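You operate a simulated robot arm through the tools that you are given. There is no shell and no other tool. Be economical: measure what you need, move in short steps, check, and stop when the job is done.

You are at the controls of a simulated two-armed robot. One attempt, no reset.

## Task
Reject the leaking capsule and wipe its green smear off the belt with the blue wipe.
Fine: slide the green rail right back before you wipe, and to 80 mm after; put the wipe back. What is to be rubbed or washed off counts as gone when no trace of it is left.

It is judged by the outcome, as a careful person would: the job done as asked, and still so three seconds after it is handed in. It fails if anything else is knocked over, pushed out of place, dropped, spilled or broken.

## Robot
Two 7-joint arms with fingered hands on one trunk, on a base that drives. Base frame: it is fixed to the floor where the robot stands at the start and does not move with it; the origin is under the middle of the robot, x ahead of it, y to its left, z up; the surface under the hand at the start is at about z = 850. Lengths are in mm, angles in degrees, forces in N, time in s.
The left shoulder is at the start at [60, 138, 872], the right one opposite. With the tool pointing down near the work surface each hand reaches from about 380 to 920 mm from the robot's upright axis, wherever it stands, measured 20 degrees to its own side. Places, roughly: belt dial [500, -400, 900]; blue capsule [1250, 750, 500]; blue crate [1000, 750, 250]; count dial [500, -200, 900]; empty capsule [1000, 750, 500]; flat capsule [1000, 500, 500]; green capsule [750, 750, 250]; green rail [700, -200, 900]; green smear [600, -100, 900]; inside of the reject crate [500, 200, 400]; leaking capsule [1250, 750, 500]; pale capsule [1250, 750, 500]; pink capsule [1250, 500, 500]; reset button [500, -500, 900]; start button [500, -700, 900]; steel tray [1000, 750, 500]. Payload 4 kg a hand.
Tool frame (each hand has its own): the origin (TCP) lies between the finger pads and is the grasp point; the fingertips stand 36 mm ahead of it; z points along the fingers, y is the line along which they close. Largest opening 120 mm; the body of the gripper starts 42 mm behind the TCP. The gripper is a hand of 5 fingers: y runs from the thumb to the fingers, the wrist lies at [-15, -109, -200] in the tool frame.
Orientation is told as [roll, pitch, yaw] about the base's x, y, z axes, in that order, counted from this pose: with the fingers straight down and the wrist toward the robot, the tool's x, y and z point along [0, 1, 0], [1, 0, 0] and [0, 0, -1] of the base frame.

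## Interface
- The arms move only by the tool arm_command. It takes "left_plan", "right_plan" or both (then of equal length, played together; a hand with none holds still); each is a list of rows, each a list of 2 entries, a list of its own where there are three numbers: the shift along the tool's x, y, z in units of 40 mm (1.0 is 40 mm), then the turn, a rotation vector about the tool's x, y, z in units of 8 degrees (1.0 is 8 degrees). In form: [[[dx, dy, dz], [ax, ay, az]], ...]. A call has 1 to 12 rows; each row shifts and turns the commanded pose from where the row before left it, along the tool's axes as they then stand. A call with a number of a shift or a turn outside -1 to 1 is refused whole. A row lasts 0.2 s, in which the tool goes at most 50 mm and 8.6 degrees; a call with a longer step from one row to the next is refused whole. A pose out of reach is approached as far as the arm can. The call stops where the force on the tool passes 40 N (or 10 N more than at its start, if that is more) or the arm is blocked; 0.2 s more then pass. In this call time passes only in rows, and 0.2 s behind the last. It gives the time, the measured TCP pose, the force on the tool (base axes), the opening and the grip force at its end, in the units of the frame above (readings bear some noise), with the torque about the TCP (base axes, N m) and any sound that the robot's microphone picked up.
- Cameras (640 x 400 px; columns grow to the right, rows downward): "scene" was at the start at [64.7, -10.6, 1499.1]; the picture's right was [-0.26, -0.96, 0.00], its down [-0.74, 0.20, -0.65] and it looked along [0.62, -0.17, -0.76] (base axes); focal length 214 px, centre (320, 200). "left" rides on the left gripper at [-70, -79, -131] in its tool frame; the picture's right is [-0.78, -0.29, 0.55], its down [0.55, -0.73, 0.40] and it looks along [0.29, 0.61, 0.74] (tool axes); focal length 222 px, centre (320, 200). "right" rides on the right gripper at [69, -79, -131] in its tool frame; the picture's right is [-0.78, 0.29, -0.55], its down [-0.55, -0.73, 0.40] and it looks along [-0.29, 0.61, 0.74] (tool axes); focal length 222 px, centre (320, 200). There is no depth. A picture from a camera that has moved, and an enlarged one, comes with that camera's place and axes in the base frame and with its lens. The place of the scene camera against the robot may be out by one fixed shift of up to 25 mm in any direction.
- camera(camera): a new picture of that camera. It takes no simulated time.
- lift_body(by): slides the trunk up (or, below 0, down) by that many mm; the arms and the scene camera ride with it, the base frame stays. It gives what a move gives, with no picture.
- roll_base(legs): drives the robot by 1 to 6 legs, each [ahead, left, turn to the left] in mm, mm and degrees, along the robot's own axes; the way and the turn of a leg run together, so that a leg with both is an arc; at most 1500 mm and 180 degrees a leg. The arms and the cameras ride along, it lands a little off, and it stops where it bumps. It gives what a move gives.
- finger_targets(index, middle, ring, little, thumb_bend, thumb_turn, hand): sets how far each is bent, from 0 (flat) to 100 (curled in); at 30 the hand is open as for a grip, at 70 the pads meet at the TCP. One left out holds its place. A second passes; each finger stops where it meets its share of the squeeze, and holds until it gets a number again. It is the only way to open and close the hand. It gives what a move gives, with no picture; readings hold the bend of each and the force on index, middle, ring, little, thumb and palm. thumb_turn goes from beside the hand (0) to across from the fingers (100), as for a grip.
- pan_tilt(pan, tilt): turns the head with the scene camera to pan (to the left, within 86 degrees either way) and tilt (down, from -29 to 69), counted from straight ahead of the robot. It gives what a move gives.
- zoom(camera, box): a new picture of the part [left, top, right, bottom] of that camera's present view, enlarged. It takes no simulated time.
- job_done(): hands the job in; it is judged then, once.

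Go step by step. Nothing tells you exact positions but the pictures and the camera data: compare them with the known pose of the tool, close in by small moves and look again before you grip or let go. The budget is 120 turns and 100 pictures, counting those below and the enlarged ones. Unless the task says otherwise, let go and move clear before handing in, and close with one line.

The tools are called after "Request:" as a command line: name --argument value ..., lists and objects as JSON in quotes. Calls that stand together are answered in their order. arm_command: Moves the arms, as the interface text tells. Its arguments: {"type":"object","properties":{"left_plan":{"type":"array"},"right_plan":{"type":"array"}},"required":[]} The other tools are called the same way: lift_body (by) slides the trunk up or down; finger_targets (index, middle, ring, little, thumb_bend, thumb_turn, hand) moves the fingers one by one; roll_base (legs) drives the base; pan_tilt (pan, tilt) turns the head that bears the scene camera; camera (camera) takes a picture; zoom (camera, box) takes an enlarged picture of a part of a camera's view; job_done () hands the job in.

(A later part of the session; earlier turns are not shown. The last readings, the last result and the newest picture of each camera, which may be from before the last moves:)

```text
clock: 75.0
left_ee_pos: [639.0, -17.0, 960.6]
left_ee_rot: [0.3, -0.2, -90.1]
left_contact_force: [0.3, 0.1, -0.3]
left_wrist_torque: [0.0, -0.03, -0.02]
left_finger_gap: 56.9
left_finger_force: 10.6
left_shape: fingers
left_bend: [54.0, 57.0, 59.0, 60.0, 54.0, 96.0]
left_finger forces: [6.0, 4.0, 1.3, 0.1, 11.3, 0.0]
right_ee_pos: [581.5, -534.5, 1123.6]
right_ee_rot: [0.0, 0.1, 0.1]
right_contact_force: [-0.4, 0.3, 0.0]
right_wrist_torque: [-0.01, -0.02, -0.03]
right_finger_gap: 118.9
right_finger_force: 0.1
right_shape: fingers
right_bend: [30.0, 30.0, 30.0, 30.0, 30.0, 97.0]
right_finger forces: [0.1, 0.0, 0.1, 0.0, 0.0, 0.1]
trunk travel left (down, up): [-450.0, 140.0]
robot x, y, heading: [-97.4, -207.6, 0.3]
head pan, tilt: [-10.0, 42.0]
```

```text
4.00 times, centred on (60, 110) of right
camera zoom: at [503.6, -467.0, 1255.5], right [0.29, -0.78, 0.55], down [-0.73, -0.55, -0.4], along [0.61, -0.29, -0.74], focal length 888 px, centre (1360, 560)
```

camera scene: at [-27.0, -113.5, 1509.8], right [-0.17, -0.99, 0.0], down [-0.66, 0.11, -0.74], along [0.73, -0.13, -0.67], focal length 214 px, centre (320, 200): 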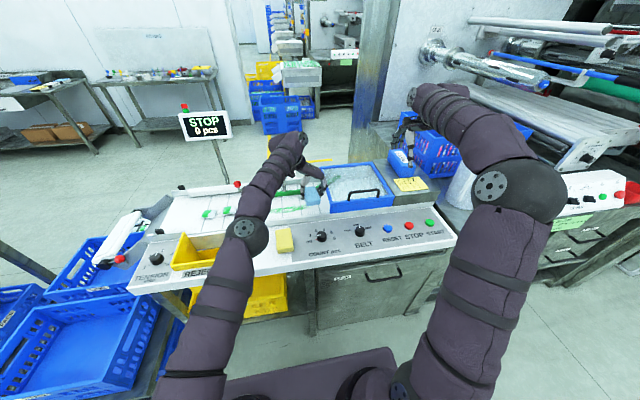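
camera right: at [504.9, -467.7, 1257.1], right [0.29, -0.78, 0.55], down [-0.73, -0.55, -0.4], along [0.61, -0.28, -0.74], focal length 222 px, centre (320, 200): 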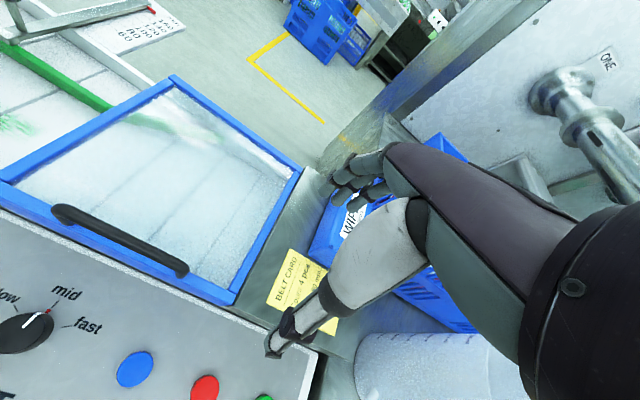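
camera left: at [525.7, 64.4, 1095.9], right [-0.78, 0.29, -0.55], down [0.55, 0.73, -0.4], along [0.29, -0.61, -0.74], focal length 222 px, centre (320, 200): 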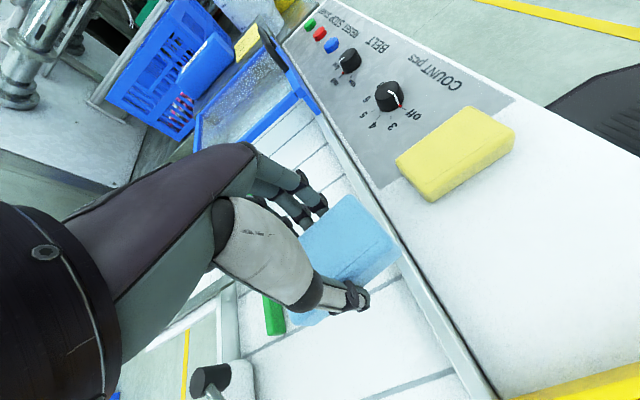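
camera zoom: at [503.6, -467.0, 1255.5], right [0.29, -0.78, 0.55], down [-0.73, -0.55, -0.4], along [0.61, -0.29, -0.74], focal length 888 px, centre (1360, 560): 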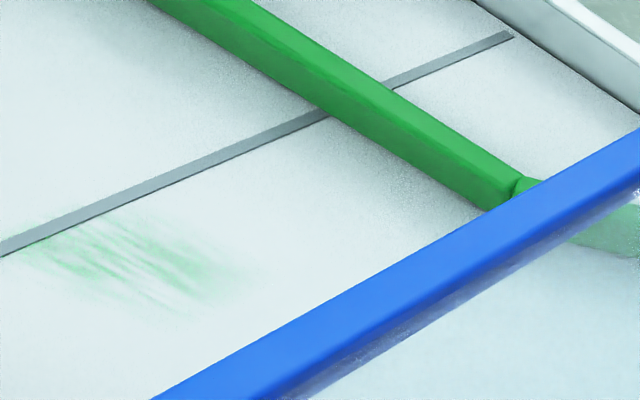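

The load is being carried by the index fingertip, so the wipe hardly presses on that side. I'll set the wipe down on the clean belt and regrip it about 8 mm higher so the fingertips clear the belt.

Request:
arm_command --left_plan '[[[-0.3, 0.4, 0.7], [0, 0, 0]], [[0, 0.4, 0.6], [0, 0, 0]], [[0, 0, 0.3], [0, 0, 0]], [[0, 0, 0.12], [0, 0, 0]]]'

Request:
finger_targets --hand "left" --index 46 --middle 46 --ring 46 --little 46 --thumb_bend 44

Request:
zoom --camera "scene" --box '[190, 150, 310, 230]'

Request:
camera --camera "left"

```text
clock: 76.0
left_ee_pos: [626.8, -49.6, 890.9]
left_ee_rot: [0.2, -0.2, -90.0]
left_contact_force: [0.3, -0.4, -0.2]
left_wrist_torque: [-0.01, 0.01, 0.0]
left_finger_gap: 57.0
left_finger_force: 10.8
left_shape: fingers
left_bend: [54.0, 57.0, 59.0, 60.0, 54.0, 96.0]
left_finger forces: [6.0, 4.0, 1.3, 0.0, 11.1, 0.0]
right_ee_pos: [582.1, -535.6, 1124.5]
right_ee_rot: [0.0, 0.2, 0.1]
right_contact_force: [0.8, -0.4, 0.3]
right_wrist_torque: [-0.03, 0.04, 0.02]
right_finger_gap: 119.0
right_finger_force: 0.1
right_shape: fingers
right_bend: [30.0, 30.0, 30.0, 30.0, 30.0, 97.0]
right_finger forces: [0.0, 0.1, 0.1, 0.1, 0.1, 0.1]
trunk travel left (down, up): [-450.0, 140.0]
robot x, y, heading: [-97.7, -211.4, 0.0]
head pan, tilt: [-10.0, 42.0]
```

```text
clock: 77.0
left_ee_pos: [627.8, -50.6, 892.5]
left_ee_rot: [0.3, -0.3, -90.0]
left_contact_force: [0.0, -0.7, 0.3]
left_wrist_torque: [0.0, 0.0, -0.01]
left_finger_gap: 74.5
left_finger_force: 0.0
left_shape: fingers
left_bend: [46.0, 46.0, 46.0, 46.0, 44.0, 97.0]
left_finger forces: [0.0, 0.0, 0.1, 0.0, 0.1, 0.0]
right_ee_pos: [582.4, -535.8, 1123.7]
right_ee_rot: [0.0, 0.1, -0.1]
right_contact_force: [-0.2, 0.7, -0.2]
right_wrist_torque: [-0.02, -0.03, 0.0]
right_finger_gap: 118.8
right_finger_force: 0.0
right_shape: fingers
right_bend: [30.0, 30.0, 30.0, 30.0, 30.0, 97.0]
right_finger forces: [0.1, 0.0, 0.0, 0.0, 0.0, 0.0]
trunk travel left (down, up): [-450.0, 140.0]
robot x, y, heading: [-96.4, -207.8, 0.1]
head pan, tilt: [-10.0, 42.0]
```

```text
5.00 times, centred on (250, 190) of scene
camera zoom: at [-26.5, -214.7, 1509.9], right [-0.17, -0.99, 0.0], down [-0.66, 0.11, -0.74], along [0.73, -0.13, -0.67], focal length 1072 px, centre (670, 250)
```

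zoom: 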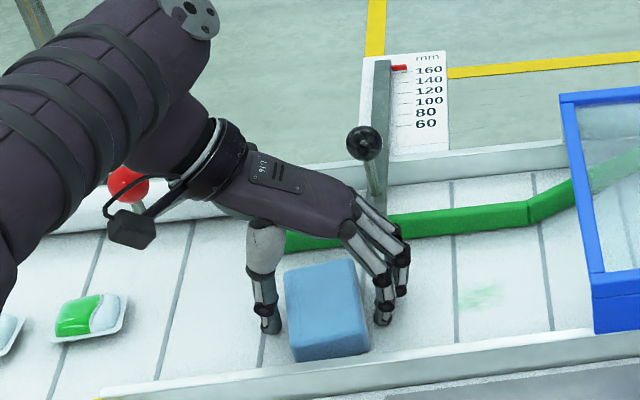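

```text
27 pictures are left
camera left: at [558.3, 29.7, 1023.3], right [-0.78, 0.29, -0.55], down [0.55, 0.73, -0.4], along [0.29, -0.62, -0.73], focal length 222 px, centre (320, 200)
```

left: 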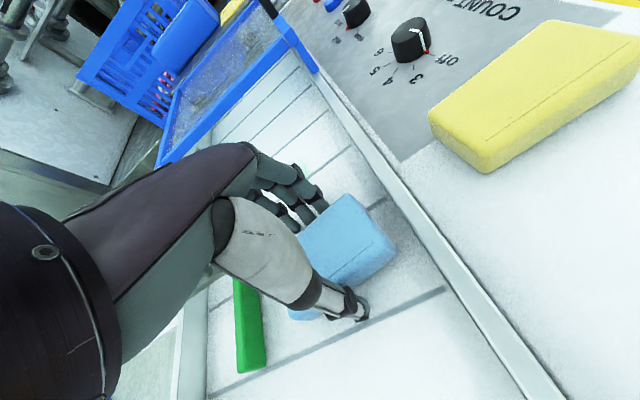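

The wipe rests on the belt. Raise 8 mm and grip again.

Request:
arm_command --left_plan '[[[0, 0, -0.2], [0, 0, 0]]]'

Request:
finger_targets --hand "left" --index 62 --middle 62 --ring 62 --little 62 --thumb_bend 60

Request:
arm_command --left_plan '[[[0, 0, 0.05], [0, 0, 0]], [[0, 0, 0.05], [0, 0, 0]]]'

```text
clock: 77.4
left_ee_pos: [627.4, -49.6, 901.0]
left_ee_rot: [0.3, -0.1, -90.1]
left_contact_force: [-0.6, -0.8, 0.3]
left_wrist_torque: [-0.03, -0.02, 0.0]
left_finger_gap: 74.6
left_finger_force: 0.0
left_shape: fingers
left_bend: [46.0, 46.0, 46.0, 46.0, 44.0, 97.0]
left_finger forces: [0.0, 0.0, 0.0, 0.0, 0.1, 0.1]
right_ee_pos: [581.9, -535.0, 1124.3]
right_ee_rot: [0.1, 0.2, 0.0]
right_contact_force: [1.2, 0.0, 0.3]
right_wrist_torque: [-0.02, 0.03, 0.01]
right_finger_gap: 119.2
right_finger_force: 0.0
right_shape: fingers
right_bend: [30.0, 30.0, 30.0, 30.0, 30.0, 97.0]
right_finger forces: [0.0, 0.0, 0.1, 0.0, 0.0, 0.0]
trunk travel left (down, up): [-450.0, 140.0]
robot x, y, heading: [-102.1, -208.0, 0.2]
head pan, tilt: [-10.0, 42.0]
```

```text
clock: 78.4
left_ee_pos: [626.5, -50.1, 901.4]
left_ee_rot: [0.2, -0.3, -90.1]
left_contact_force: [0.6, 0.4, 1.2]
left_wrist_torque: [-0.07, 0.03, -0.03]
left_finger_gap: 56.3
left_finger_force: 13.1
left_shape: fingers
left_bend: [56.0, 58.0, 60.0, 62.0, 52.0, 96.0]
left_finger forces: [6.7, 4.3, 2.0, 0.1, 13.0, 0.0]
right_ee_pos: [582.2, -536.5, 1124.2]
right_ee_rot: [0.0, 0.1, 0.0]
right_contact_force: [-0.3, -0.3, -0.7]
right_wrist_torque: [-0.02, -0.02, -0.01]
right_finger_gap: 119.0
right_finger_force: 0.1
right_shape: fingers
right_bend: [30.0, 30.0, 30.0, 30.0, 30.0, 97.0]
right_finger forces: [0.0, 0.1, 0.0, 0.1, 0.0, 0.0]
trunk travel left (down, up): [-450.0, 140.0]
robot x, y, heading: [-102.6, -212.9, 0.2]
head pan, tilt: [-10.0, 42.0]
```

```text
clock: 79.0
left_ee_pos: [626.8, -49.9, 899.1]
left_ee_rot: [0.6, -0.3, -90.0]
left_contact_force: [0.7, -1.3, 14.5]
left_wrist_torque: [-0.09, -0.05, 0.02]
left_finger_gap: 56.4
left_finger_force: 13.7
left_shape: fingers
left_bend: [56.0, 58.0, 60.0, 62.0, 52.0, 96.0]
left_finger forces: [7.2, 4.9, 2.0, 0.1, 13.0, 0.0]
right_ee_pos: [581.3, -536.7, 1124.9]
right_ee_rot: [0.0, 0.0, 0.1]
right_contact_force: [0.2, -0.1, -1.0]
right_wrist_torque: [-0.03, -0.01, 0.0]
right_finger_gap: 118.7
right_finger_force: 0.0
right_shape: fingers
right_bend: [30.0, 30.0, 30.0, 30.0, 30.0, 97.0]
right_finger forces: [0.1, 0.0, 0.1, 0.1, 0.1, 0.1]
trunk travel left (down, up): [-450.0, 140.0]
robot x, y, heading: [-97.7, -209.0, 0.3]
head pan, tilt: [-10.0, 42.0]
```

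Now the wipe itself carries 14.5 N, evenly (almost no torque). Sweep through to the trace and back over it.

Request:
arm_command --left_plan '[[[0.04, 0.6, 0], [0, 0, 0]], [[0.04, 0.6, 0], [0, 0, 0]], [[0.04, 0.6, 0], [0, 0, 0]], [[0.04, 0.6, 0], [0, 0, 0]], [[0.04, 0.6, 0], [0, 0, 0]], [[0.04, 0.6, 0], [0, 0, 0]], [[0, -0.6, 0], [0, 0, 0]], [[0, -0.6, 0], [0, 0, 0]], [[0, -0.6, 0], [0, 0, 0]], [[0, 0.6, 0], [0, 0, 0]], [[0, 0.6, 0], [0, 0, 0]], [[0, 0.6, 0], [0, 0, 0]]]'

Request:
arm_command --left_plan '[[[0, -0.6, 0], [0, 0, 0]], [[0, -0.6, 0], [0, 0, 0]], [[0, -0.6, 0], [0, 0, 0]], [[0, -0.6, 0], [0, 0, 0]], [[0, -0.6, 0], [0, 0, 0]], [[0, -0.6, 0], [0, 0, 0]]]'

Request:
zoom --camera "scene" --box '[190, 150, 310, 230]'

```text
clock: 81.6
left_ee_pos: [636.1, -193.9, 898.4]
left_ee_rot: [0.1, -0.2, -90.2]
left_contact_force: [0.4, 2.3, 3.1]
left_wrist_torque: [0.06, 0.01, 0.02]
left_finger_gap: 56.5
left_finger_force: 12.0
left_shape: fingers
left_bend: [57.0, 60.0, 61.0, 62.0, 52.0, 96.0]
left_finger forces: [6.1, 3.7, 1.2, 0.0, 13.3, 0.1]
right_ee_pos: [582.4, -536.5, 1123.3]
right_ee_rot: [-0.1, 0.1, 0.0]
right_contact_force: [-0.1, 0.1, -0.5]
right_wrist_torque: [-0.01, -0.01, 0.01]
right_finger_gap: 118.9
right_finger_force: 0.1
right_shape: fingers
right_bend: [30.0, 30.0, 30.0, 30.0, 30.0, 97.0]
right_finger forces: [0.0, 0.0, 0.1, 0.0, 0.0, 0.0]
trunk travel left (down, up): [-450.0, 140.0]
robot x, y, heading: [-102.1, -208.4, 0.2]
head pan, tilt: [-10.0, 42.0]
```

```text
clock: 83.0
left_ee_pos: [635.0, -49.6, 897.7]
left_ee_rot: [0.3, -0.2, -90.3]
left_contact_force: [2.0, -7.4, 10.7]
left_wrist_torque: [-0.35, -0.05, -0.01]
left_finger_gap: 56.4
left_finger_force: 15.1
left_shape: fingers
left_bend: [55.0, 57.0, 59.0, 62.0, 54.0, 96.0]
left_finger forces: [9.2, 6.4, 3.4, 0.1, 11.0, 0.0]
right_ee_pos: [581.7, -535.1, 1124.8]
right_ee_rot: [0.1, -0.2, 0.1]
right_contact_force: [0.2, -0.4, 0.3]
right_wrist_torque: [-0.01, -0.01, -0.01]
right_finger_gap: 119.1
right_finger_force: 0.1
right_shape: fingers
right_bend: [30.0, 30.0, 30.0, 30.0, 30.0, 97.0]
right_finger forces: [0.0, 0.0, 0.0, 0.0, 0.0, 0.0]
trunk travel left (down, up): [-450.0, 140.0]
robot x, y, heading: [-99.5, -211.5, 0.3]
head pan, tilt: [-10.0, 42.0]
```

```text
5.00 times, centred on (250, 190) of scene
camera zoom: at [-27.5, -215.5, 1510.0], right [-0.17, -0.99, 0.0], down [-0.66, 0.11, -0.74], along [0.73, -0.13, -0.67], focal length 1072 px, centre (670, 250)
```

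zoom: 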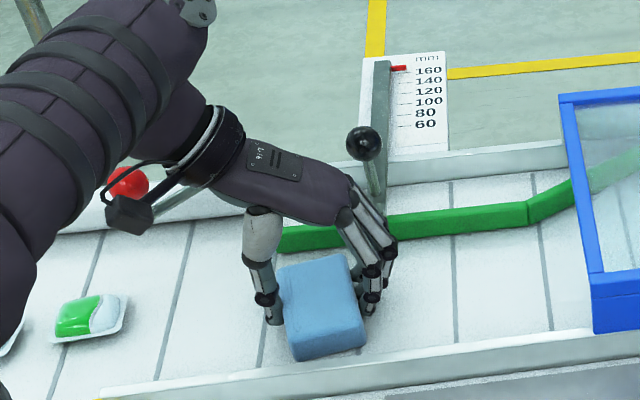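

The trace is gone from view. I lift and move the wipe toward home, then check the belt up close.

Request:
arm_command --left_plan '[[[0, 0, -0.8], [0, 0, 0]], [[0, 0, -1], [0, 0, 0]], [[-0.8, -0.5, 0], [0, 0, 0]], [[-0.8, -0.5, 0], [0, 0, 0]], [[-0.8, -0.5, 0], [0, 0, 0]], [[-0.8, -0.4, 0], [0, 0, 0]], [[-0.8, -0.3, 0], [0, 0, 0]]]'

Request:
zoom --camera "scene" --box '[220, 175, 310, 225]'

Request:
zoom --camera "right" --box '[0, 60, 120, 160]'

Request:
camera --camera "left"

```text
clock: 84.6
left_ee_pos: [473.5, 40.0, 969.0]
left_ee_rot: [0.3, -0.2, -90.0]
left_contact_force: [0.2, -1.0, -0.5]
left_wrist_torque: [0.01, 0.01, 0.01]
left_finger_gap: 56.0
left_finger_force: 13.3
left_shape: fingers
left_bend: [56.0, 58.0, 60.0, 62.0, 53.0, 96.0]
left_finger forces: [6.8, 4.5, 2.2, 0.1, 13.4, 0.0]
right_ee_pos: [582.1, -534.8, 1124.4]
right_ee_rot: [0.0, 0.0, 0.0]
right_contact_force: [0.2, 0.7, -0.2]
right_wrist_torque: [-0.02, 0.01, 0.01]
right_finger_gap: 119.0
right_finger_force: 0.1
right_shape: fingers
right_bend: [30.0, 30.0, 30.0, 30.0, 30.0, 97.0]
right_finger forces: [0.0, 0.0, 0.0, 0.1, 0.0, 0.2]
trunk travel left (down, up): [-450.0, 140.0]
robot x, y, heading: [-99.5, -210.6, 0.1]
head pan, tilt: [-10.0, 42.0]
```

```text
7.11 times, centred on (265, 200) of scene
camera zoom: at [-27.2, -214.6, 1509.9], right [-0.17, -0.99, 0.0], down [-0.66, 0.11, -0.74], along [0.73, -0.13, -0.67], focal length 1525 px, centre (711, 200)
```

zoom: 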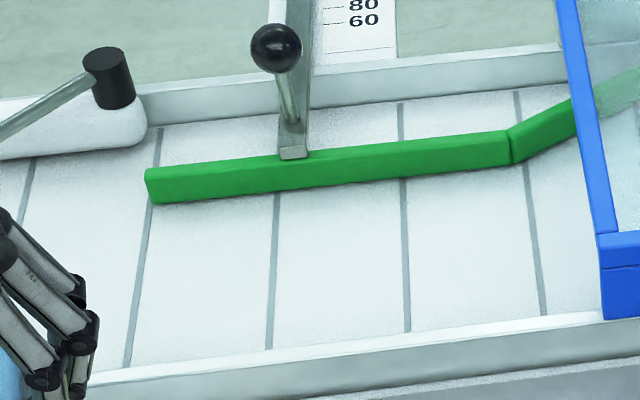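

```text
4.00 times, centred on (60, 110) of right
camera zoom: at [502.7, -467.2, 1256.1], right [0.29, -0.78, 0.55], down [-0.73, -0.55, -0.4], along [0.61, -0.29, -0.74], focal length 888 px, centre (1360, 560)
```

zoom: 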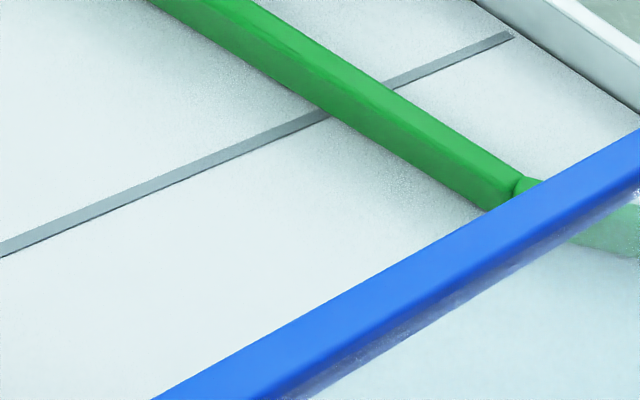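

```text
23 pictures are left
camera left: at [405.3, 120.4, 1100.0], right [-0.78, 0.29, -0.55], down [0.55, 0.73, -0.4], along [0.29, -0.62, -0.73], focal length 222 px, centre (320, 200)
```

left: 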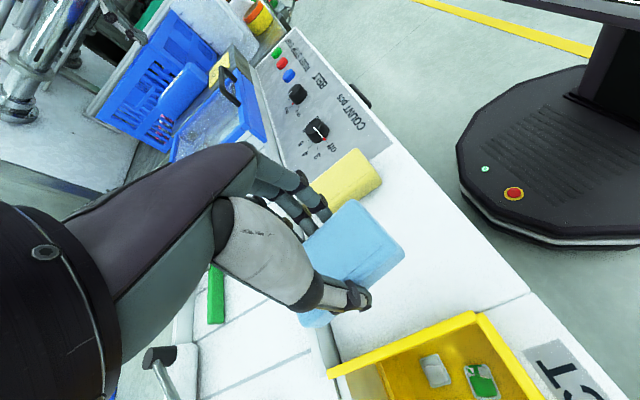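

The belt is clean. The wipe has twisted about 8–9° in the hand, so I counter-turn, lower it at its home spot to light contact.

Request:
arm_command --left_plan '[[[-0.33, 0.05, 0.4], [0, 0, 1]], [[0, 0, 0.7], [0, 0, 0]], [[0, 0, 0.5], [0, 0, 0]], [[0, 0, 0.1], [0, 0, 0]]]'

Request:
zoom --camera "scene" --box '[150, 180, 290, 280]'

```text
clock: 85.6
left_ee_pos: [463.3, 38.3, 901.9]
left_ee_rot: [0.2, -0.1, -98.2]
left_contact_force: [0.3, 1.0, -0.4]
left_wrist_torque: [0.0, 0.01, 0.03]
left_finger_gap: 56.1
left_finger_force: 13.4
left_shape: fingers
left_bend: [56.0, 58.0, 60.0, 62.0, 53.0, 96.0]
left_finger forces: [6.6, 4.5, 2.1, 0.0, 13.3, 0.0]
right_ee_pos: [582.8, -534.6, 1124.5]
right_ee_rot: [0.0, 0.1, 0.1]
right_contact_force: [0.9, 1.2, -0.1]
right_wrist_torque: [-0.05, -0.03, 0.07]
right_finger_gap: 118.9
right_finger_force: 0.1
right_shape: fingers
right_bend: [30.0, 30.0, 30.0, 30.0, 30.0, 97.0]
right_finger forces: [0.1, 0.0, 0.1, 0.0, 0.0, 0.0]
trunk travel left (down, up): [-450.0, 140.0]
robot x, y, heading: [-99.3, -212.1, 0.1]
head pan, tilt: [-10.0, 42.0]
```

```text
4.00 times, centred on (220, 230) of scene
camera zoom: at [-26.5, -214.6, 1509.9], right [-0.17, -0.99, 0.0], down [-0.66, 0.11, -0.74], along [0.73, -0.13, -0.67], focal length 858 px, centre (720, 80)
```

zoom: 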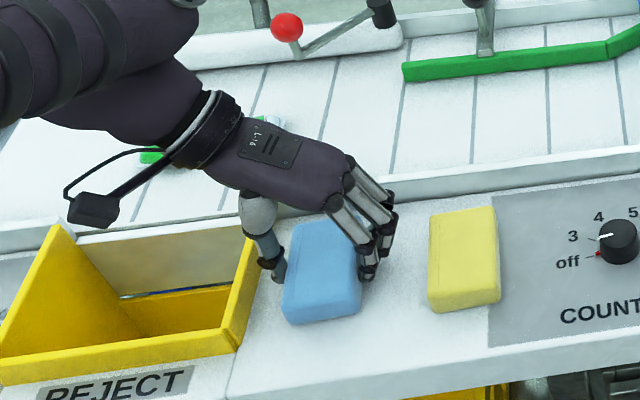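

The wipe sits parallel with the yellow one at its old place. Lower to contact, then release.

Request:
arm_command --left_plan '[[[0, 0, 0.05], [0, 0, 0]], [[0, 0, 0.05], [0, 0, 0]]]'

Request:
finger_targets --hand "left" --index 44 --middle 44 --ring 44 --little 44 --thumb_bend 44

Request:
arm_command --left_plan '[[[0, 0, -0.4], [0, 0, 0]], [[0, 0, -0.8], [0, 0, 0]], [[0, 0, -0.9], [0, 0, 0]], [[0, -0.9, -0.6], [0, 0, 0]], [[0, -1, -0.4], [0, 0, 0]], [[0, -1, -0.3], [0, 0, 0]], [[0, -1, 0], [0, 0, 0]], [[0, -1, 0], [0, 0, 0]]]'

Request:
zoom --camera "scene" --box '[150, 150, 330, 280]'

```text
clock: 86.2
left_ee_pos: [464.2, 37.9, 898.9]
left_ee_rot: [0.3, -0.2, -98.1]
left_contact_force: [-0.9, -0.5, 11.7]
left_wrist_torque: [0.01, 0.02, 0.0]
left_finger_gap: 56.6
left_finger_force: 14.3
left_shape: fingers
left_bend: [56.0, 58.0, 60.0, 62.0, 53.0, 96.0]
left_finger forces: [6.9, 4.6, 2.1, 0.0, 13.6, 0.0]
right_ee_pos: [582.6, -536.8, 1124.8]
right_ee_rot: [0.0, 0.0, 0.0]
right_contact_force: [0.3, -0.7, -0.7]
right_wrist_torque: [0.0, -0.02, 0.0]
right_finger_gap: 118.8
right_finger_force: 0.0
right_shape: fingers
right_bend: [30.0, 30.0, 30.0, 30.0, 30.0, 97.0]
right_finger forces: [0.0, 0.0, 0.0, 0.1, 0.1, 0.0]
trunk travel left (down, up): [-450.0, 140.0]
robot x, y, heading: [-100.9, -209.2, 0.2]
head pan, tilt: [-10.0, 42.0]
```

```text
clock: 87.2
left_ee_pos: [463.8, 39.2, 895.6]
left_ee_rot: [0.3, -0.2, -98.1]
left_contact_force: [-0.6, -1.3, -0.5]
left_wrist_torque: [-0.03, -0.02, -0.01]
left_finger_gap: 77.6
left_finger_force: 0.1
left_shape: fingers
left_bend: [44.0, 44.0, 44.0, 44.0, 44.0, 97.0]
left_finger forces: [0.1, 0.0, 0.0, 0.1, 0.1, 0.0]
right_ee_pos: [582.7, -534.7, 1123.7]
right_ee_rot: [0.0, 0.1, 0.1]
right_contact_force: [1.0, -0.2, 0.3]
right_wrist_torque: [0.0, -0.01, -0.01]
right_finger_gap: 118.7
right_finger_force: 0.0
right_shape: fingers
right_bend: [30.0, 30.0, 30.0, 30.0, 30.0, 97.0]
right_finger forces: [0.0, 0.0, 0.1, 0.0, 0.0, 0.1]
trunk travel left (down, up): [-450.0, 140.0]
robot x, y, heading: [-99.6, -209.7, 0.1]
head pan, tilt: [-10.0, 42.0]
```

```text
clock: 89.0
left_ee_pos: [489.9, 234.1, 1029.8]
left_ee_rot: [0.2, -0.3, -98.2]
left_contact_force: [-1.0, 0.2, -0.3]
left_wrist_torque: [-0.02, -0.01, -0.03]
left_finger_gap: 77.7
left_finger_force: 0.1
left_shape: fingers
left_bend: [44.0, 44.0, 44.0, 44.0, 44.0, 97.0]
left_finger forces: [0.1, 0.0, 0.0, 0.0, 0.0, 0.0]
right_ee_pos: [581.5, -535.3, 1123.9]
right_ee_rot: [0.1, 0.0, 0.1]
right_contact_force: [0.7, -0.1, 0.7]
right_wrist_torque: [0.0, -0.01, -0.04]
right_finger_gap: 119.0
right_finger_force: 0.1
right_shape: fingers
right_bend: [30.0, 30.0, 30.0, 30.0, 30.0, 97.0]
right_finger forces: [0.1, 0.0, 0.0, 0.1, 0.1, 0.0]
trunk travel left (down, up): [-450.0, 140.0]
robot x, y, heading: [-100.5, -211.1, 0.1]
head pan, tilt: [-10.0, 42.0]
```

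```text
3.08 times, centred on (240, 215) of scene
camera zoom: at [-25.9, -214.1, 1509.9], right [-0.17, -0.99, 0.0], down [-0.66, 0.11, -0.74], along [0.73, -0.13, -0.67], focal length 660 px, centre (566, 154)
```

zoom: 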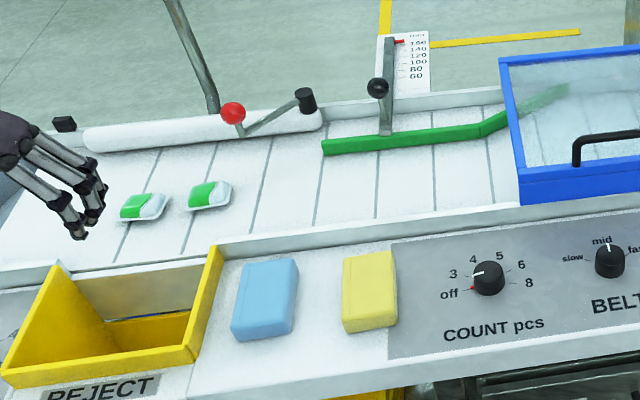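

The wipe is back at its place. Now for the rail: I drive the base back to the left (and a little ahead) so the right hand reaches the knob well.

Request:
roll_base --legs '[[50, 190, 0]]'

Request:
camera --camera "right"

```text
clock: 90.5
left_ee_pos: [538.9, 416.5, 1029.6]
left_ee_rot: [0.3, -0.3, -98.1]
left_contact_force: [-1.4, 0.7, 0.3]
left_wrist_torque: [-0.01, -0.01, -0.03]
left_finger_gap: 77.7
left_finger_force: 0.1
left_shape: fingers
left_bend: [44.0, 44.0, 44.0, 44.0, 44.0, 97.0]
left_finger forces: [0.1, 0.1, 0.0, 0.0, 0.1, 0.1]
right_ee_pos: [633.2, -351.2, 1124.6]
right_ee_rot: [-0.1, 0.1, 0.1]
right_contact_force: [-0.2, 1.1, -0.1]
right_wrist_torque: [-0.01, -0.01, -0.02]
right_finger_gap: 118.7
right_finger_force: 0.1
right_shape: fingers
right_bend: [30.0, 30.0, 30.0, 30.0, 30.0, 97.0]
right_finger forces: [0.0, 0.0, 0.0, 0.0, 0.0, 0.0]
trunk travel left (down, up): [-450.0, 140.0]
robot x, y, heading: [-47.1, -29.8, 0.4]
head pan, tilt: [-10.0, 42.0]
```

```text
20 pictures are left
camera right: at [553.3, -282.6, 1255.8], right [0.29, -0.78, 0.55], down [-0.73, -0.55, -0.4], along [0.61, -0.29, -0.74], focal length 222 px, centre (320, 200)
```

right: 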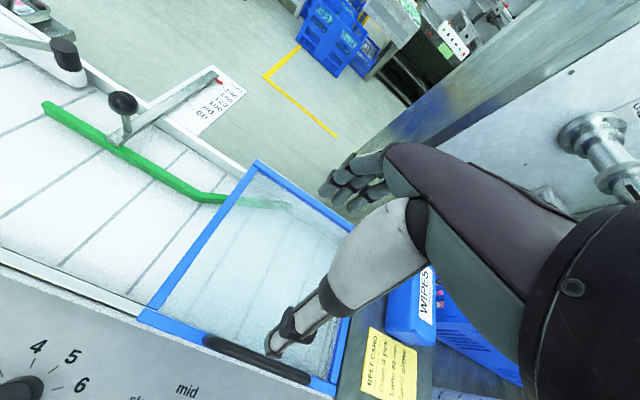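

The knob is now at about [757, -90]. I move the right hand above it, then partly down.

Request:
arm_command --right_plan '[[[0.93, 0.44, 0], [0, 0, 0]], [[0.93, 0.44, 0], [0, 0, 0]], [[0.93, 0.44, 0], [0, 0, 0]], [[0.93, 0.44, 0], [0, 0, 0]], [[0.93, 0.44, 0], [0, 0, 0]], [[0.93, 0.44, 0], [0, 0, 0]], [[0.93, 0.44, 0], [0, 0, 0]], [[0, 0, 0.9], [0, 0, 0]], [[0, 0, 0.9], [0, 0, 0]], [[0, 0, 0.9], [0, 0, 0]]]'

Request:
camera --camera "right"

```text
clock: 92.7
left_ee_pos: [539.9, 414.7, 1028.9]
left_ee_rot: [0.3, -0.2, -98.2]
left_contact_force: [-0.6, -0.1, 0.0]
left_wrist_torque: [-0.02, 0.0, 0.0]
left_finger_gap: 77.7
left_finger_force: 0.0
left_shape: fingers
left_bend: [44.0, 44.0, 44.0, 44.0, 44.0, 97.0]
left_finger forces: [0.1, 0.0, 0.0, 0.0, 0.1, 0.0]
right_ee_pos: [750.8, -91.2, 1015.7]
right_ee_rot: [0.0, 0.1, 0.1]
right_contact_force: [-0.3, -0.2, -0.4]
right_wrist_torque: [0.0, 0.0, -0.04]
right_finger_gap: 118.9
right_finger_force: 0.1
right_shape: fingers
right_bend: [30.0, 30.0, 30.0, 30.0, 30.0, 97.0]
right_finger forces: [0.0, 0.1, 0.1, 0.0, 0.1, 0.0]
trunk travel left (down, up): [-450.0, 140.0]
robot x, y, heading: [-54.5, -28.7, -0.0]
head pan, tilt: [-10.0, 42.0]
```

```text
19 pictures are left
camera right: at [672.6, -23.4, 1147.2], right [0.29, -0.78, 0.55], down [-0.73, -0.55, -0.4], along [0.61, -0.29, -0.74], focal length 222 px, centre (320, 200)
```

right: 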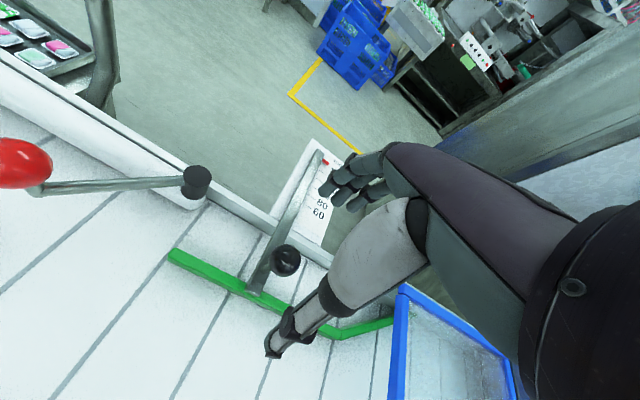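

Aligned. Descend around the knob and close as before.

Request:
arm_command --right_plan '[[[-0.05, 0.08, 0.8], [0, 0, 0]], [[0, 0, 0.6], [0, 0, 0]], [[0, 0, 0.35], [0, 0, 0]]]'

Request:
finger_targets --hand "right" --index 72 --middle 72 --ring 62 --little 62 --thumb_bend 72

Request:
camera --camera "right"

```text
clock: 93.5
left_ee_pos: [539.9, 415.5, 1030.6]
left_ee_rot: [0.3, -0.2, -98.1]
left_contact_force: [0.0, -0.1, 0.1]
left_wrist_torque: [-0.01, -0.01, -0.01]
left_finger_gap: 77.5
left_finger_force: 0.1
left_shape: fingers
left_bend: [44.0, 44.0, 44.0, 44.0, 44.0, 97.0]
left_finger forces: [0.1, 0.0, 0.0, 0.0, 0.1, 0.0]
right_ee_pos: [757.5, -93.1, 945.6]
right_ee_rot: [0.1, 0.0, 0.2]
right_contact_force: [0.4, -1.2, -0.4]
right_wrist_torque: [0.02, -0.01, 0.02]
right_finger_gap: 118.8
right_finger_force: 0.0
right_shape: fingers
right_bend: [30.0, 30.0, 30.0, 30.0, 30.0, 97.0]
right_finger forces: [0.0, 0.0, 0.0, 0.0, 0.1, 0.0]
trunk travel left (down, up): [-450.0, 140.0]
robot x, y, heading: [-54.4, -29.4, 0.1]
head pan, tilt: [-10.0, 42.0]
```

```text
clock: 94.5
left_ee_pos: [539.2, 415.4, 1029.8]
left_ee_rot: [0.3, -0.2, -98.0]
left_contact_force: [-0.5, -0.2, -1.0]
left_wrist_torque: [-0.01, -0.04, 0.02]
left_finger_gap: 77.8
left_finger_force: 0.1
left_shape: fingers
left_bend: [44.0, 44.0, 44.0, 44.0, 44.0, 97.0]
left_finger forces: [0.0, 0.0, 0.0, 0.0, 0.1, 0.0]
right_ee_pos: [756.5, -93.0, 944.9]
right_ee_rot: [0.0, 0.2, 0.1]
right_contact_force: [-6.9, -0.5, -5.1]
right_wrist_torque: [-0.02, -0.01, 0.01]
right_finger_gap: 5.3
right_finger_force: 5.6
right_shape: fingers
right_bend: [71.0, 72.0, 62.0, 62.0, 68.0, 97.0]
right_finger forces: [2.4, 0.0, 0.1, 0.0, 9.0, 0.0]
trunk travel left (down, up): [-450.0, 140.0]
robot x, y, heading: [-49.9, -27.8, -0.0]
head pan, tilt: [-10.0, 42.0]
```

```text
18 pictures are left
camera right: at [677.3, -24.7, 1076.5], right [0.29, -0.78, 0.55], down [-0.73, -0.55, -0.4], along [0.61, -0.29, -0.74], focal length 222 px, centre (320, 200)
```

right: 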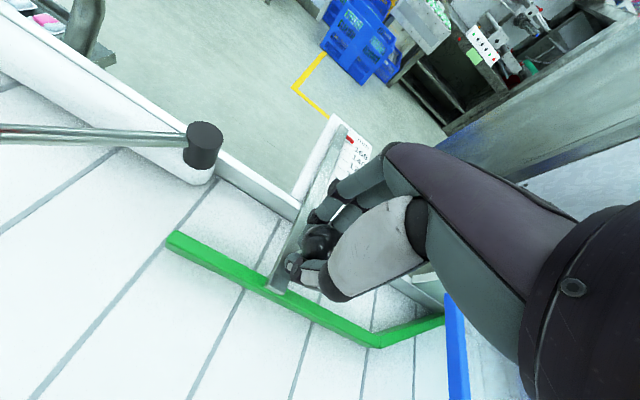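

Gripped. I pull the rail toward me by about 75 mm and read the scale.

Request:
arm_command --right_plan '[[[0, -0.4, 0], [0, 0, 0]], [[0, -0.4, 0], [0, 0, 0]], [[0, -0.4, 0], [0, 0, 0]], [[0, -0.4, 0], [0, 0, 0]], [[0, -0.3, 0], [0, 0, 0]]]'

Request:
zoom --camera "right" --box '[310, 90, 400, 180]'

Request:
zoom --camera "scene" --box '[240, 130, 370, 220]'

```text
clock: 95.7
left_ee_pos: [538.4, 416.6, 1029.3]
left_ee_rot: [0.3, -0.2, -98.2]
left_contact_force: [0.1, -0.2, -0.4]
left_wrist_torque: [-0.03, 0.01, 0.0]
left_finger_gap: 77.5
left_finger_force: 0.1
left_shape: fingers
left_bend: [44.0, 44.0, 44.0, 44.0, 44.0, 97.0]
left_finger forces: [0.1, 0.0, 0.0, 0.0, 0.1, 0.0]
right_ee_pos: [679.4, -91.8, 946.6]
right_ee_rot: [-0.1, 0.1, 0.0]
right_contact_force: [1.8, 2.4, -0.4]
right_wrist_torque: [0.02, -0.12, 0.0]
right_finger_gap: 4.0
right_finger_force: 4.8
right_shape: fingers
right_bend: [71.0, 72.0, 62.0, 62.0, 71.0, 97.0]
right_finger forces: [6.0, 0.1, 0.1, 0.1, 4.0, 0.0]
trunk travel left (down, up): [-450.0, 140.0]
robot x, y, heading: [-47.0, -28.8, -0.1]
head pan, tilt: [-10.0, 42.0]
```

```text
4.44 times, centred on (355, 135) of right
camera zoom: at [600.6, -24.4, 1078.1], right [0.29, -0.78, 0.55], down [-0.73, -0.55, -0.4], along [0.61, -0.29, -0.74], focal length 987 px, centre (164, 489)
```

zoom: 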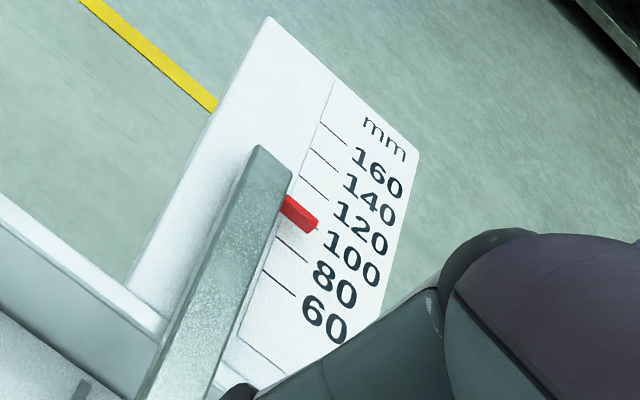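

```text
4.44 times, centred on (305, 175) of scene
camera zoom: at [22.7, -31.3, 1509.9], right [-0.17, -0.99, 0.0], down [-0.66, 0.11, -0.74], along [0.73, -0.13, -0.67], focal length 953 px, centre (387, 311)
```

zoom: 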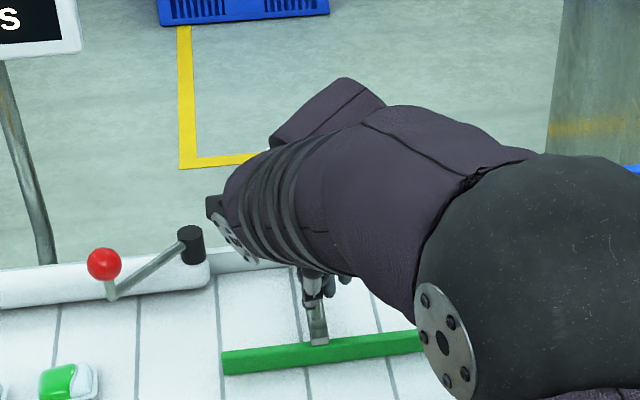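

The scale shows about 100, but the pointer stands above the plate and I'm looking at a slant. I'll let go and look from more directly above.

Request:
finger_targets --hand "right" --index 30 --middle 30 --ring 30 --little 30 --thumb_bend 30

Request:
arm_command --right_plan '[[[0, 0, -0.8], [0, 0, 0]], [[0, 0, -0.9], [0, 0, 0]], [[0, 0.5, -0.9], [0, 0, 0]], [[0, 0.8, -0.6], [0, 0, 0]], [[0, 0.8, -0.6], [0, 0, 0]], [[0, 0.8, -0.3], [0, 0, 0]], [[0, 0.8, 0], [0, 0, 0]]]'

Request:
camera --camera "right"

```text
clock: 96.7
left_ee_pos: [539.6, 416.5, 1028.4]
left_ee_rot: [0.3, -0.2, -98.2]
left_contact_force: [0.0, 0.5, 0.6]
left_wrist_torque: [0.02, 0.02, -0.01]
left_finger_gap: 77.9
left_finger_force: 0.1
left_shape: fingers
left_bend: [44.0, 44.0, 44.0, 44.0, 44.0, 97.0]
left_finger forces: [0.0, 0.0, 0.1, 0.0, 0.0, 0.1]
right_ee_pos: [679.1, -93.5, 945.9]
right_ee_rot: [0.0, 0.1, 0.2]
right_contact_force: [0.2, 0.5, 0.1]
right_wrist_torque: [-0.01, -0.01, 0.0]
right_finger_gap: 118.9
right_finger_force: 0.1
right_shape: fingers
right_bend: [30.0, 30.0, 30.0, 30.0, 30.0, 97.0]
right_finger forces: [0.0, 0.1, 0.0, 0.1, 0.0, 0.0]
trunk travel left (down, up): [-450.0, 140.0]
robot x, y, heading: [-50.3, -25.0, 0.3]
head pan, tilt: [-10.0, 42.0]
```

```text
clock: 98.3
left_ee_pos: [539.1, 414.6, 1029.8]
left_ee_rot: [0.3, -0.2, -98.2]
left_contact_force: [-0.5, 0.4, 0.8]
left_wrist_torque: [-0.02, 0.0, -0.03]
left_finger_gap: 77.8
left_finger_force: 0.1
left_shape: fingers
left_bend: [44.0, 44.0, 44.0, 44.0, 44.0, 97.0]
left_finger forces: [0.0, 0.0, 0.0, 0.0, 0.0, 0.0]
right_ee_pos: [777.7, -96.9, 1090.1]
right_ee_rot: [0.0, 0.1, -0.1]
right_contact_force: [0.2, -0.5, 0.6]
right_wrist_torque: [0.0, -0.03, 0.0]
right_finger_gap: 118.9
right_finger_force: 0.1
right_shape: fingers
right_bend: [30.0, 30.0, 30.0, 30.0, 30.0, 97.0]
right_finger forces: [0.1, 0.0, 0.0, 0.0, 0.0, 0.0]
right hand out of reach, approached as far as the arm can: row 6, 7
trunk travel left (down, up): [-450.0, 140.0]
robot x, y, heading: [-46.5, -27.6, 0.4]
head pan, tilt: [-10.0, 42.0]
```

```text
15 pictures are left
camera right: at [699.2, -28.9, 1222.8], right [0.29, -0.78, 0.55], down [-0.74, -0.55, -0.4], along [0.61, -0.29, -0.74], focal length 222 px, centre (320, 200)
```

right: 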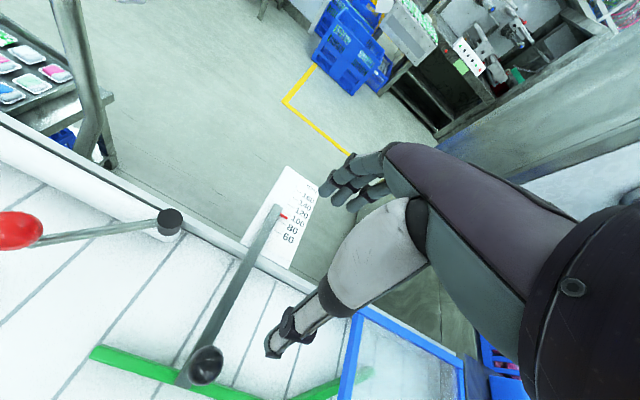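

Request:
zoom --camera "right" --box '[250, 170, 330, 250]'

```text
5.00 times, centred on (290, 210) of right
camera zoom: at [699.2, -28.9, 1222.8], right [0.29, -0.78, 0.55], down [-0.74, -0.55, -0.4], along [0.61, -0.29, -0.74], focal length 1111 px, centre (470, 150)
```

zoom: 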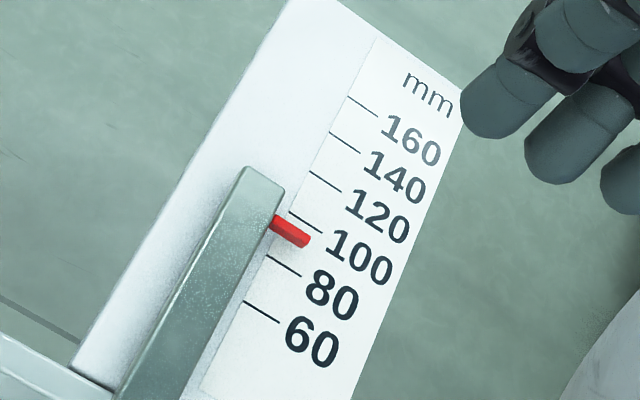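

From this steeper view plus the earlier one, I work out about 8 mm of pointer height and a true reading near 89. So the rail needs about 9 mm more toward me; I return over the knob.

Request:
arm_command --right_plan '[[[0, -0.8, 0], [0, 0, 0]], [[0, -0.8, 0.2], [0, 0, 0]], [[0, -0.8, 0.4], [0, 0, 0]], [[0, 0, 0.8], [0, 0, 0]]]'

```text
clock: 99.3
left_ee_pos: [540.3, 415.7, 1028.4]
left_ee_rot: [0.2, -0.2, -98.1]
left_contact_force: [0.5, -0.3, -0.6]
left_wrist_torque: [-0.02, 0.05, -0.03]
left_finger_gap: 77.8
left_finger_force: 0.1
left_shape: fingers
left_bend: [44.0, 44.0, 44.0, 44.0, 44.0, 97.0]
left_finger forces: [0.0, 0.1, 0.1, 0.1, 0.0, 0.0]
right_ee_pos: [685.4, -97.0, 1036.7]
right_ee_rot: [0.1, 0.0, -0.1]
right_contact_force: [0.0, -0.6, -0.4]
right_wrist_torque: [0.0, 0.03, 0.02]
right_finger_gap: 119.0
right_finger_force: 0.0
right_shape: fingers
right_bend: [30.0, 30.0, 30.0, 30.0, 30.0, 97.0]
right_finger forces: [0.0, 0.0, 0.0, 0.0, 0.0, 0.1]
right hand out of reach, approached as far as the arm can: row 1
trunk travel left (down, up): [-450.0, 140.0]
robot x, y, heading: [-50.9, -26.9, 0.1]
head pan, tilt: [-10.0, 42.0]
```

Request:
arm_command --right_plan '[[[0.11, -0.15, 0.8], [0, 0, 0]], [[0, 0, 0.8], [0, 0, 0]], [[0, 0, 0.67], [0, 0, 0]]]'

Request:
finger_targets --hand "right" --index 72 --middle 72 --ring 62 --little 62 --thumb_bend 72

Request:
zoom --camera "right" --box '[310, 90, 400, 180]'

```text
clock: 100.1
left_ee_pos: [538.8, 415.8, 1029.5]
left_ee_rot: [0.3, -0.1, -98.0]
left_contact_force: [0.2, -0.2, 0.1]
left_wrist_torque: [0.01, -0.05, 0.01]
left_finger_gap: 77.5
left_finger_force: 0.0
left_shape: fingers
left_bend: [44.0, 44.0, 44.0, 44.0, 44.0, 97.0]
left_finger forces: [0.1, 0.0, 0.1, 0.0, 0.1, 0.0]
right_ee_pos: [675.4, -93.7, 947.2]
right_ee_rot: [-0.1, 0.0, 0.1]
right_contact_force: [-0.1, -0.1, -0.1]
right_wrist_torque: [0.02, -0.01, 0.0]
right_finger_gap: 119.0
right_finger_force: 0.1
right_shape: fingers
right_bend: [30.0, 30.0, 30.0, 30.0, 30.0, 97.0]
right_finger forces: [0.0, 0.1, 0.0, 0.0, 0.0, 0.0]
trunk travel left (down, up): [-450.0, 140.0]
robot x, y, heading: [-48.6, -26.7, 0.2]
head pan, tilt: [-10.0, 42.0]
```

```text
clock: 101.1
left_ee_pos: [539.1, 416.0, 1028.3]
left_ee_rot: [0.2, -0.2, -98.0]
left_contact_force: [0.2, -0.1, -0.4]
left_wrist_torque: [-0.02, 0.02, -0.03]
left_finger_gap: 77.8
left_finger_force: 0.0
left_shape: fingers
left_bend: [44.0, 44.0, 44.0, 44.0, 44.0, 97.0]
left_finger forces: [0.1, 0.0, 0.1, 0.0, 0.0, 0.0]
right_ee_pos: [675.6, -94.2, 947.4]
right_ee_rot: [-0.1, 0.1, 0.1]
right_contact_force: [1.2, 1.4, -3.2]
right_wrist_torque: [0.01, -0.07, -0.01]
right_finger_gap: 5.4
right_finger_force: 4.9
right_shape: fingers
right_bend: [66.0, 72.0, 62.0, 62.0, 71.0, 97.0]
right_finger forces: [5.7, 0.0, 0.0, 0.0, 3.8, 0.0]
trunk travel left (down, up): [-450.0, 140.0]
robot x, y, heading: [-51.0, -26.5, 0.1]
head pan, tilt: [-10.0, 42.0]
```

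```text
4.44 times, centred on (355, 135) of right
camera zoom: at [596.6, -25.8, 1077.9], right [0.29, -0.78, 0.55], down [-0.73, -0.55, -0.4], along [0.61, -0.29, -0.74], focal length 987 px, centre (164, 489)
```

zoom: 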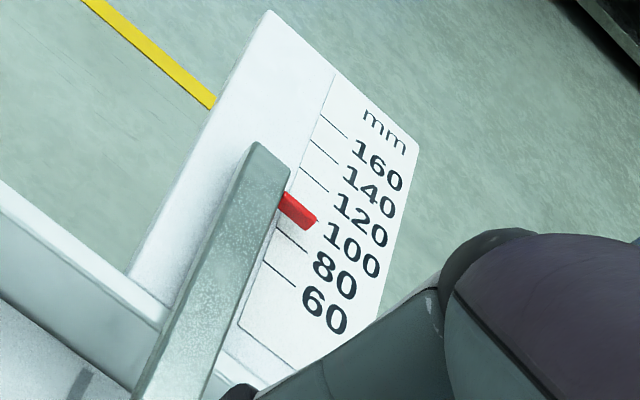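

The rail moved about 3 mm with regripping (now ≈ 86). I pull about 5.5 mm more.

Request:
arm_command --right_plan '[[[0, -0.08, 0], [0, 0, 0]], [[0, -0.06, 0], [0, 0, 0]]]'

Request:
zoom --camera "right" --box '[310, 90, 400, 180]'

```text
clock: 101.7
left_ee_pos: [538.4, 415.9, 1028.5]
left_ee_rot: [0.3, -0.3, -98.0]
left_contact_force: [-0.3, 0.0, 0.2]
left_wrist_torque: [-0.02, 0.04, -0.03]
left_finger_gap: 77.8
left_finger_force: 0.0
left_shape: fingers
left_bend: [44.0, 44.0, 44.0, 44.0, 44.0, 97.0]
left_finger forces: [0.0, 0.0, 0.1, 0.1, 0.1, 0.0]
right_ee_pos: [670.1, -94.5, 945.6]
right_ee_rot: [0.0, 0.0, 0.1]
right_contact_force: [2.4, 1.6, -0.9]
right_wrist_torque: [0.04, -0.08, 0.02]
right_finger_gap: 5.0
right_finger_force: 4.6
right_shape: fingers
right_bend: [66.0, 72.0, 62.0, 62.0, 71.0, 97.0]
right_finger forces: [6.6, 0.0, 0.0, 0.1, 3.5, 0.0]
trunk travel left (down, up): [-450.0, 140.0]
robot x, y, heading: [-47.9, -25.1, 0.2]
head pan, tilt: [-10.0, 42.0]
```

```text
4.44 times, centred on (355, 135) of right
camera zoom: at [591.7, -25.8, 1077.3], right [0.29, -0.78, 0.55], down [-0.73, -0.55, -0.4], along [0.61, -0.29, -0.74], focal length 987 px, centre (164, 489)
```

zoom: 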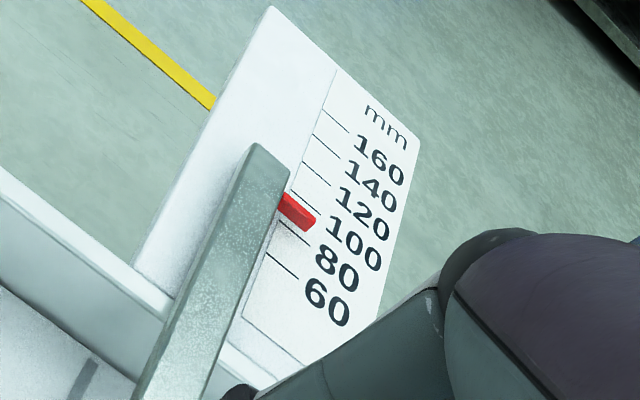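

By the same correction this reads about 80. Release and verify from above.

Request:
finger_targets --hand "right" --index 30 --middle 30 --ring 30 --little 30 --thumb_bend 30

Request:
arm_command --right_plan '[[[0, 0, -0.8], [0, 0, 0]], [[0, 0, -0.9], [0, 0, 0]], [[0, 0.5, -0.9], [0, 0, 0]], [[0, 0.8, -0.6], [0, 0, 0]], [[0, 0.8, -0.5], [0, 0, 0]], [[0, 0.5, 0], [0, 0, 0]]]'

Request:
lift_body --by 130

Request:
camera --camera "right"

```text
clock: 102.7
left_ee_pos: [538.7, 414.9, 1028.5]
left_ee_rot: [0.3, -0.2, -98.1]
left_contact_force: [-0.1, 0.4, 0.2]
left_wrist_torque: [0.0, 0.01, 0.03]
left_finger_gap: 77.6
left_finger_force: 0.0
left_shape: fingers
left_bend: [44.0, 44.0, 44.0, 44.0, 44.0, 97.0]
left_finger forces: [0.1, 0.1, 0.0, 0.1, 0.0, 0.0]
right_ee_pos: [669.0, -93.6, 944.3]
right_ee_rot: [0.0, 0.0, 0.1]
right_contact_force: [-0.4, 0.8, 0.6]
right_wrist_torque: [-0.01, -0.03, 0.01]
right_finger_gap: 118.7
right_finger_force: 0.1
right_shape: fingers
right_bend: [30.0, 30.0, 30.0, 30.0, 30.0, 97.0]
right_finger forces: [0.0, 0.0, 0.0, 0.0, 0.0, 0.0]
trunk travel left (down, up): [-450.0, 140.0]
robot x, y, heading: [-49.3, -31.1, 0.1]
head pan, tilt: [-10.0, 42.0]
```

```text
clock: 104.1
left_ee_pos: [539.8, 416.7, 1029.1]
left_ee_rot: [0.2, -0.3, -98.1]
left_contact_force: [0.7, -0.5, -0.4]
left_wrist_torque: [0.0, 0.04, 0.01]
left_finger_gap: 77.7
left_finger_force: 0.1
left_shape: fingers
left_bend: [44.0, 44.0, 44.0, 44.0, 44.0, 97.0]
left_finger forces: [0.1, 0.0, 0.1, 0.1, 0.1, 0.0]
right_ee_pos: [775.9, -94.0, 1090.8]
right_ee_rot: [-0.2, 0.2, 0.1]
right_contact_force: [0.3, -0.6, -0.6]
right_wrist_torque: [0.0, -0.03, 0.0]
right_finger_gap: 119.0
right_finger_force: 0.0
right_shape: fingers
right_bend: [30.0, 30.0, 30.0, 30.0, 30.0, 97.0]
right_finger forces: [0.0, 0.0, 0.0, 0.0, 0.0, 0.0]
trunk travel left (down, up): [-450.0, 140.0]
robot x, y, heading: [-47.9, -29.7, 0.1]
head pan, tilt: [-10.0, 42.0]
```

```text
clock: 105.7
left_ee_pos: [539.3, 416.0, 1158.8]
left_ee_rot: [0.2, -0.2, -98.0]
left_contact_force: [0.9, 0.3, 0.3]
left_wrist_torque: [-0.01, -0.03, 0.01]
left_finger_gap: 77.5
left_finger_force: 0.0
left_shape: fingers
left_bend: [44.0, 44.0, 44.0, 44.0, 44.0, 97.0]
left_finger forces: [0.0, 0.0, 0.0, 0.0, 0.0, 0.0]
right_ee_pos: [776.2, -93.0, 1223.1]
right_ee_rot: [-0.1, 0.1, 0.1]
right_contact_force: [1.8, 0.8, -0.3]
right_wrist_torque: [0.02, -0.01, -0.01]
right_finger_gap: 118.8
right_finger_force: 0.0
right_shape: fingers
right_bend: [30.0, 30.0, 30.0, 30.0, 30.0, 97.0]
right_finger forces: [0.0, 0.0, 0.1, 0.1, 0.1, 0.0]
trunk travel left (down, up): [-580.0, 10.0]
robot x, y, heading: [-50.2, -26.0, 0.2]
head pan, tilt: [-10.0, 42.0]
```

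```text
11 pictures are left
camera right: at [696.5, -24.3, 1354.9], right [0.29, -0.78, 0.55], down [-0.73, -0.55, -0.4], along [0.61, -0.29, -0.74], focal length 222 px, centre (320, 200)
```

right: 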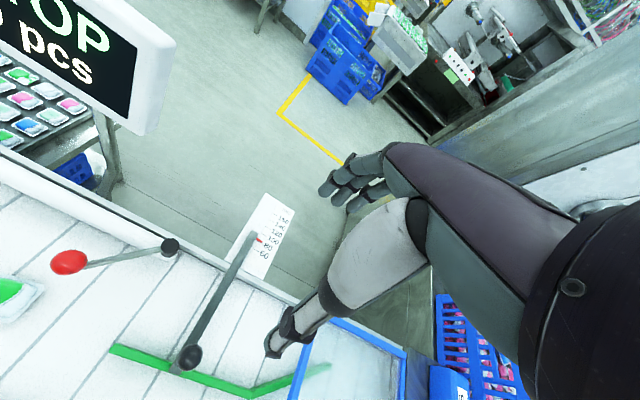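

Request:
zoom --camera "right" --box '[235, 200, 295, 270]'

```text
5.71 times, centred on (265, 235) of right
camera zoom: at [696.5, -24.3, 1354.9], right [0.29, -0.78, 0.55], down [-0.73, -0.55, -0.4], along [0.61, -0.29, -0.74], focal length 1269 px, centre (634, 0)
```

zoom: 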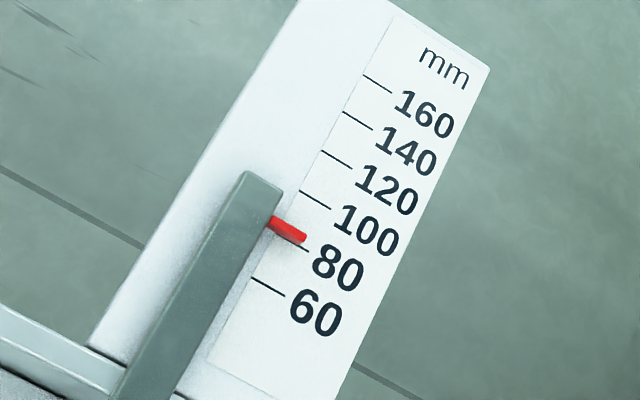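

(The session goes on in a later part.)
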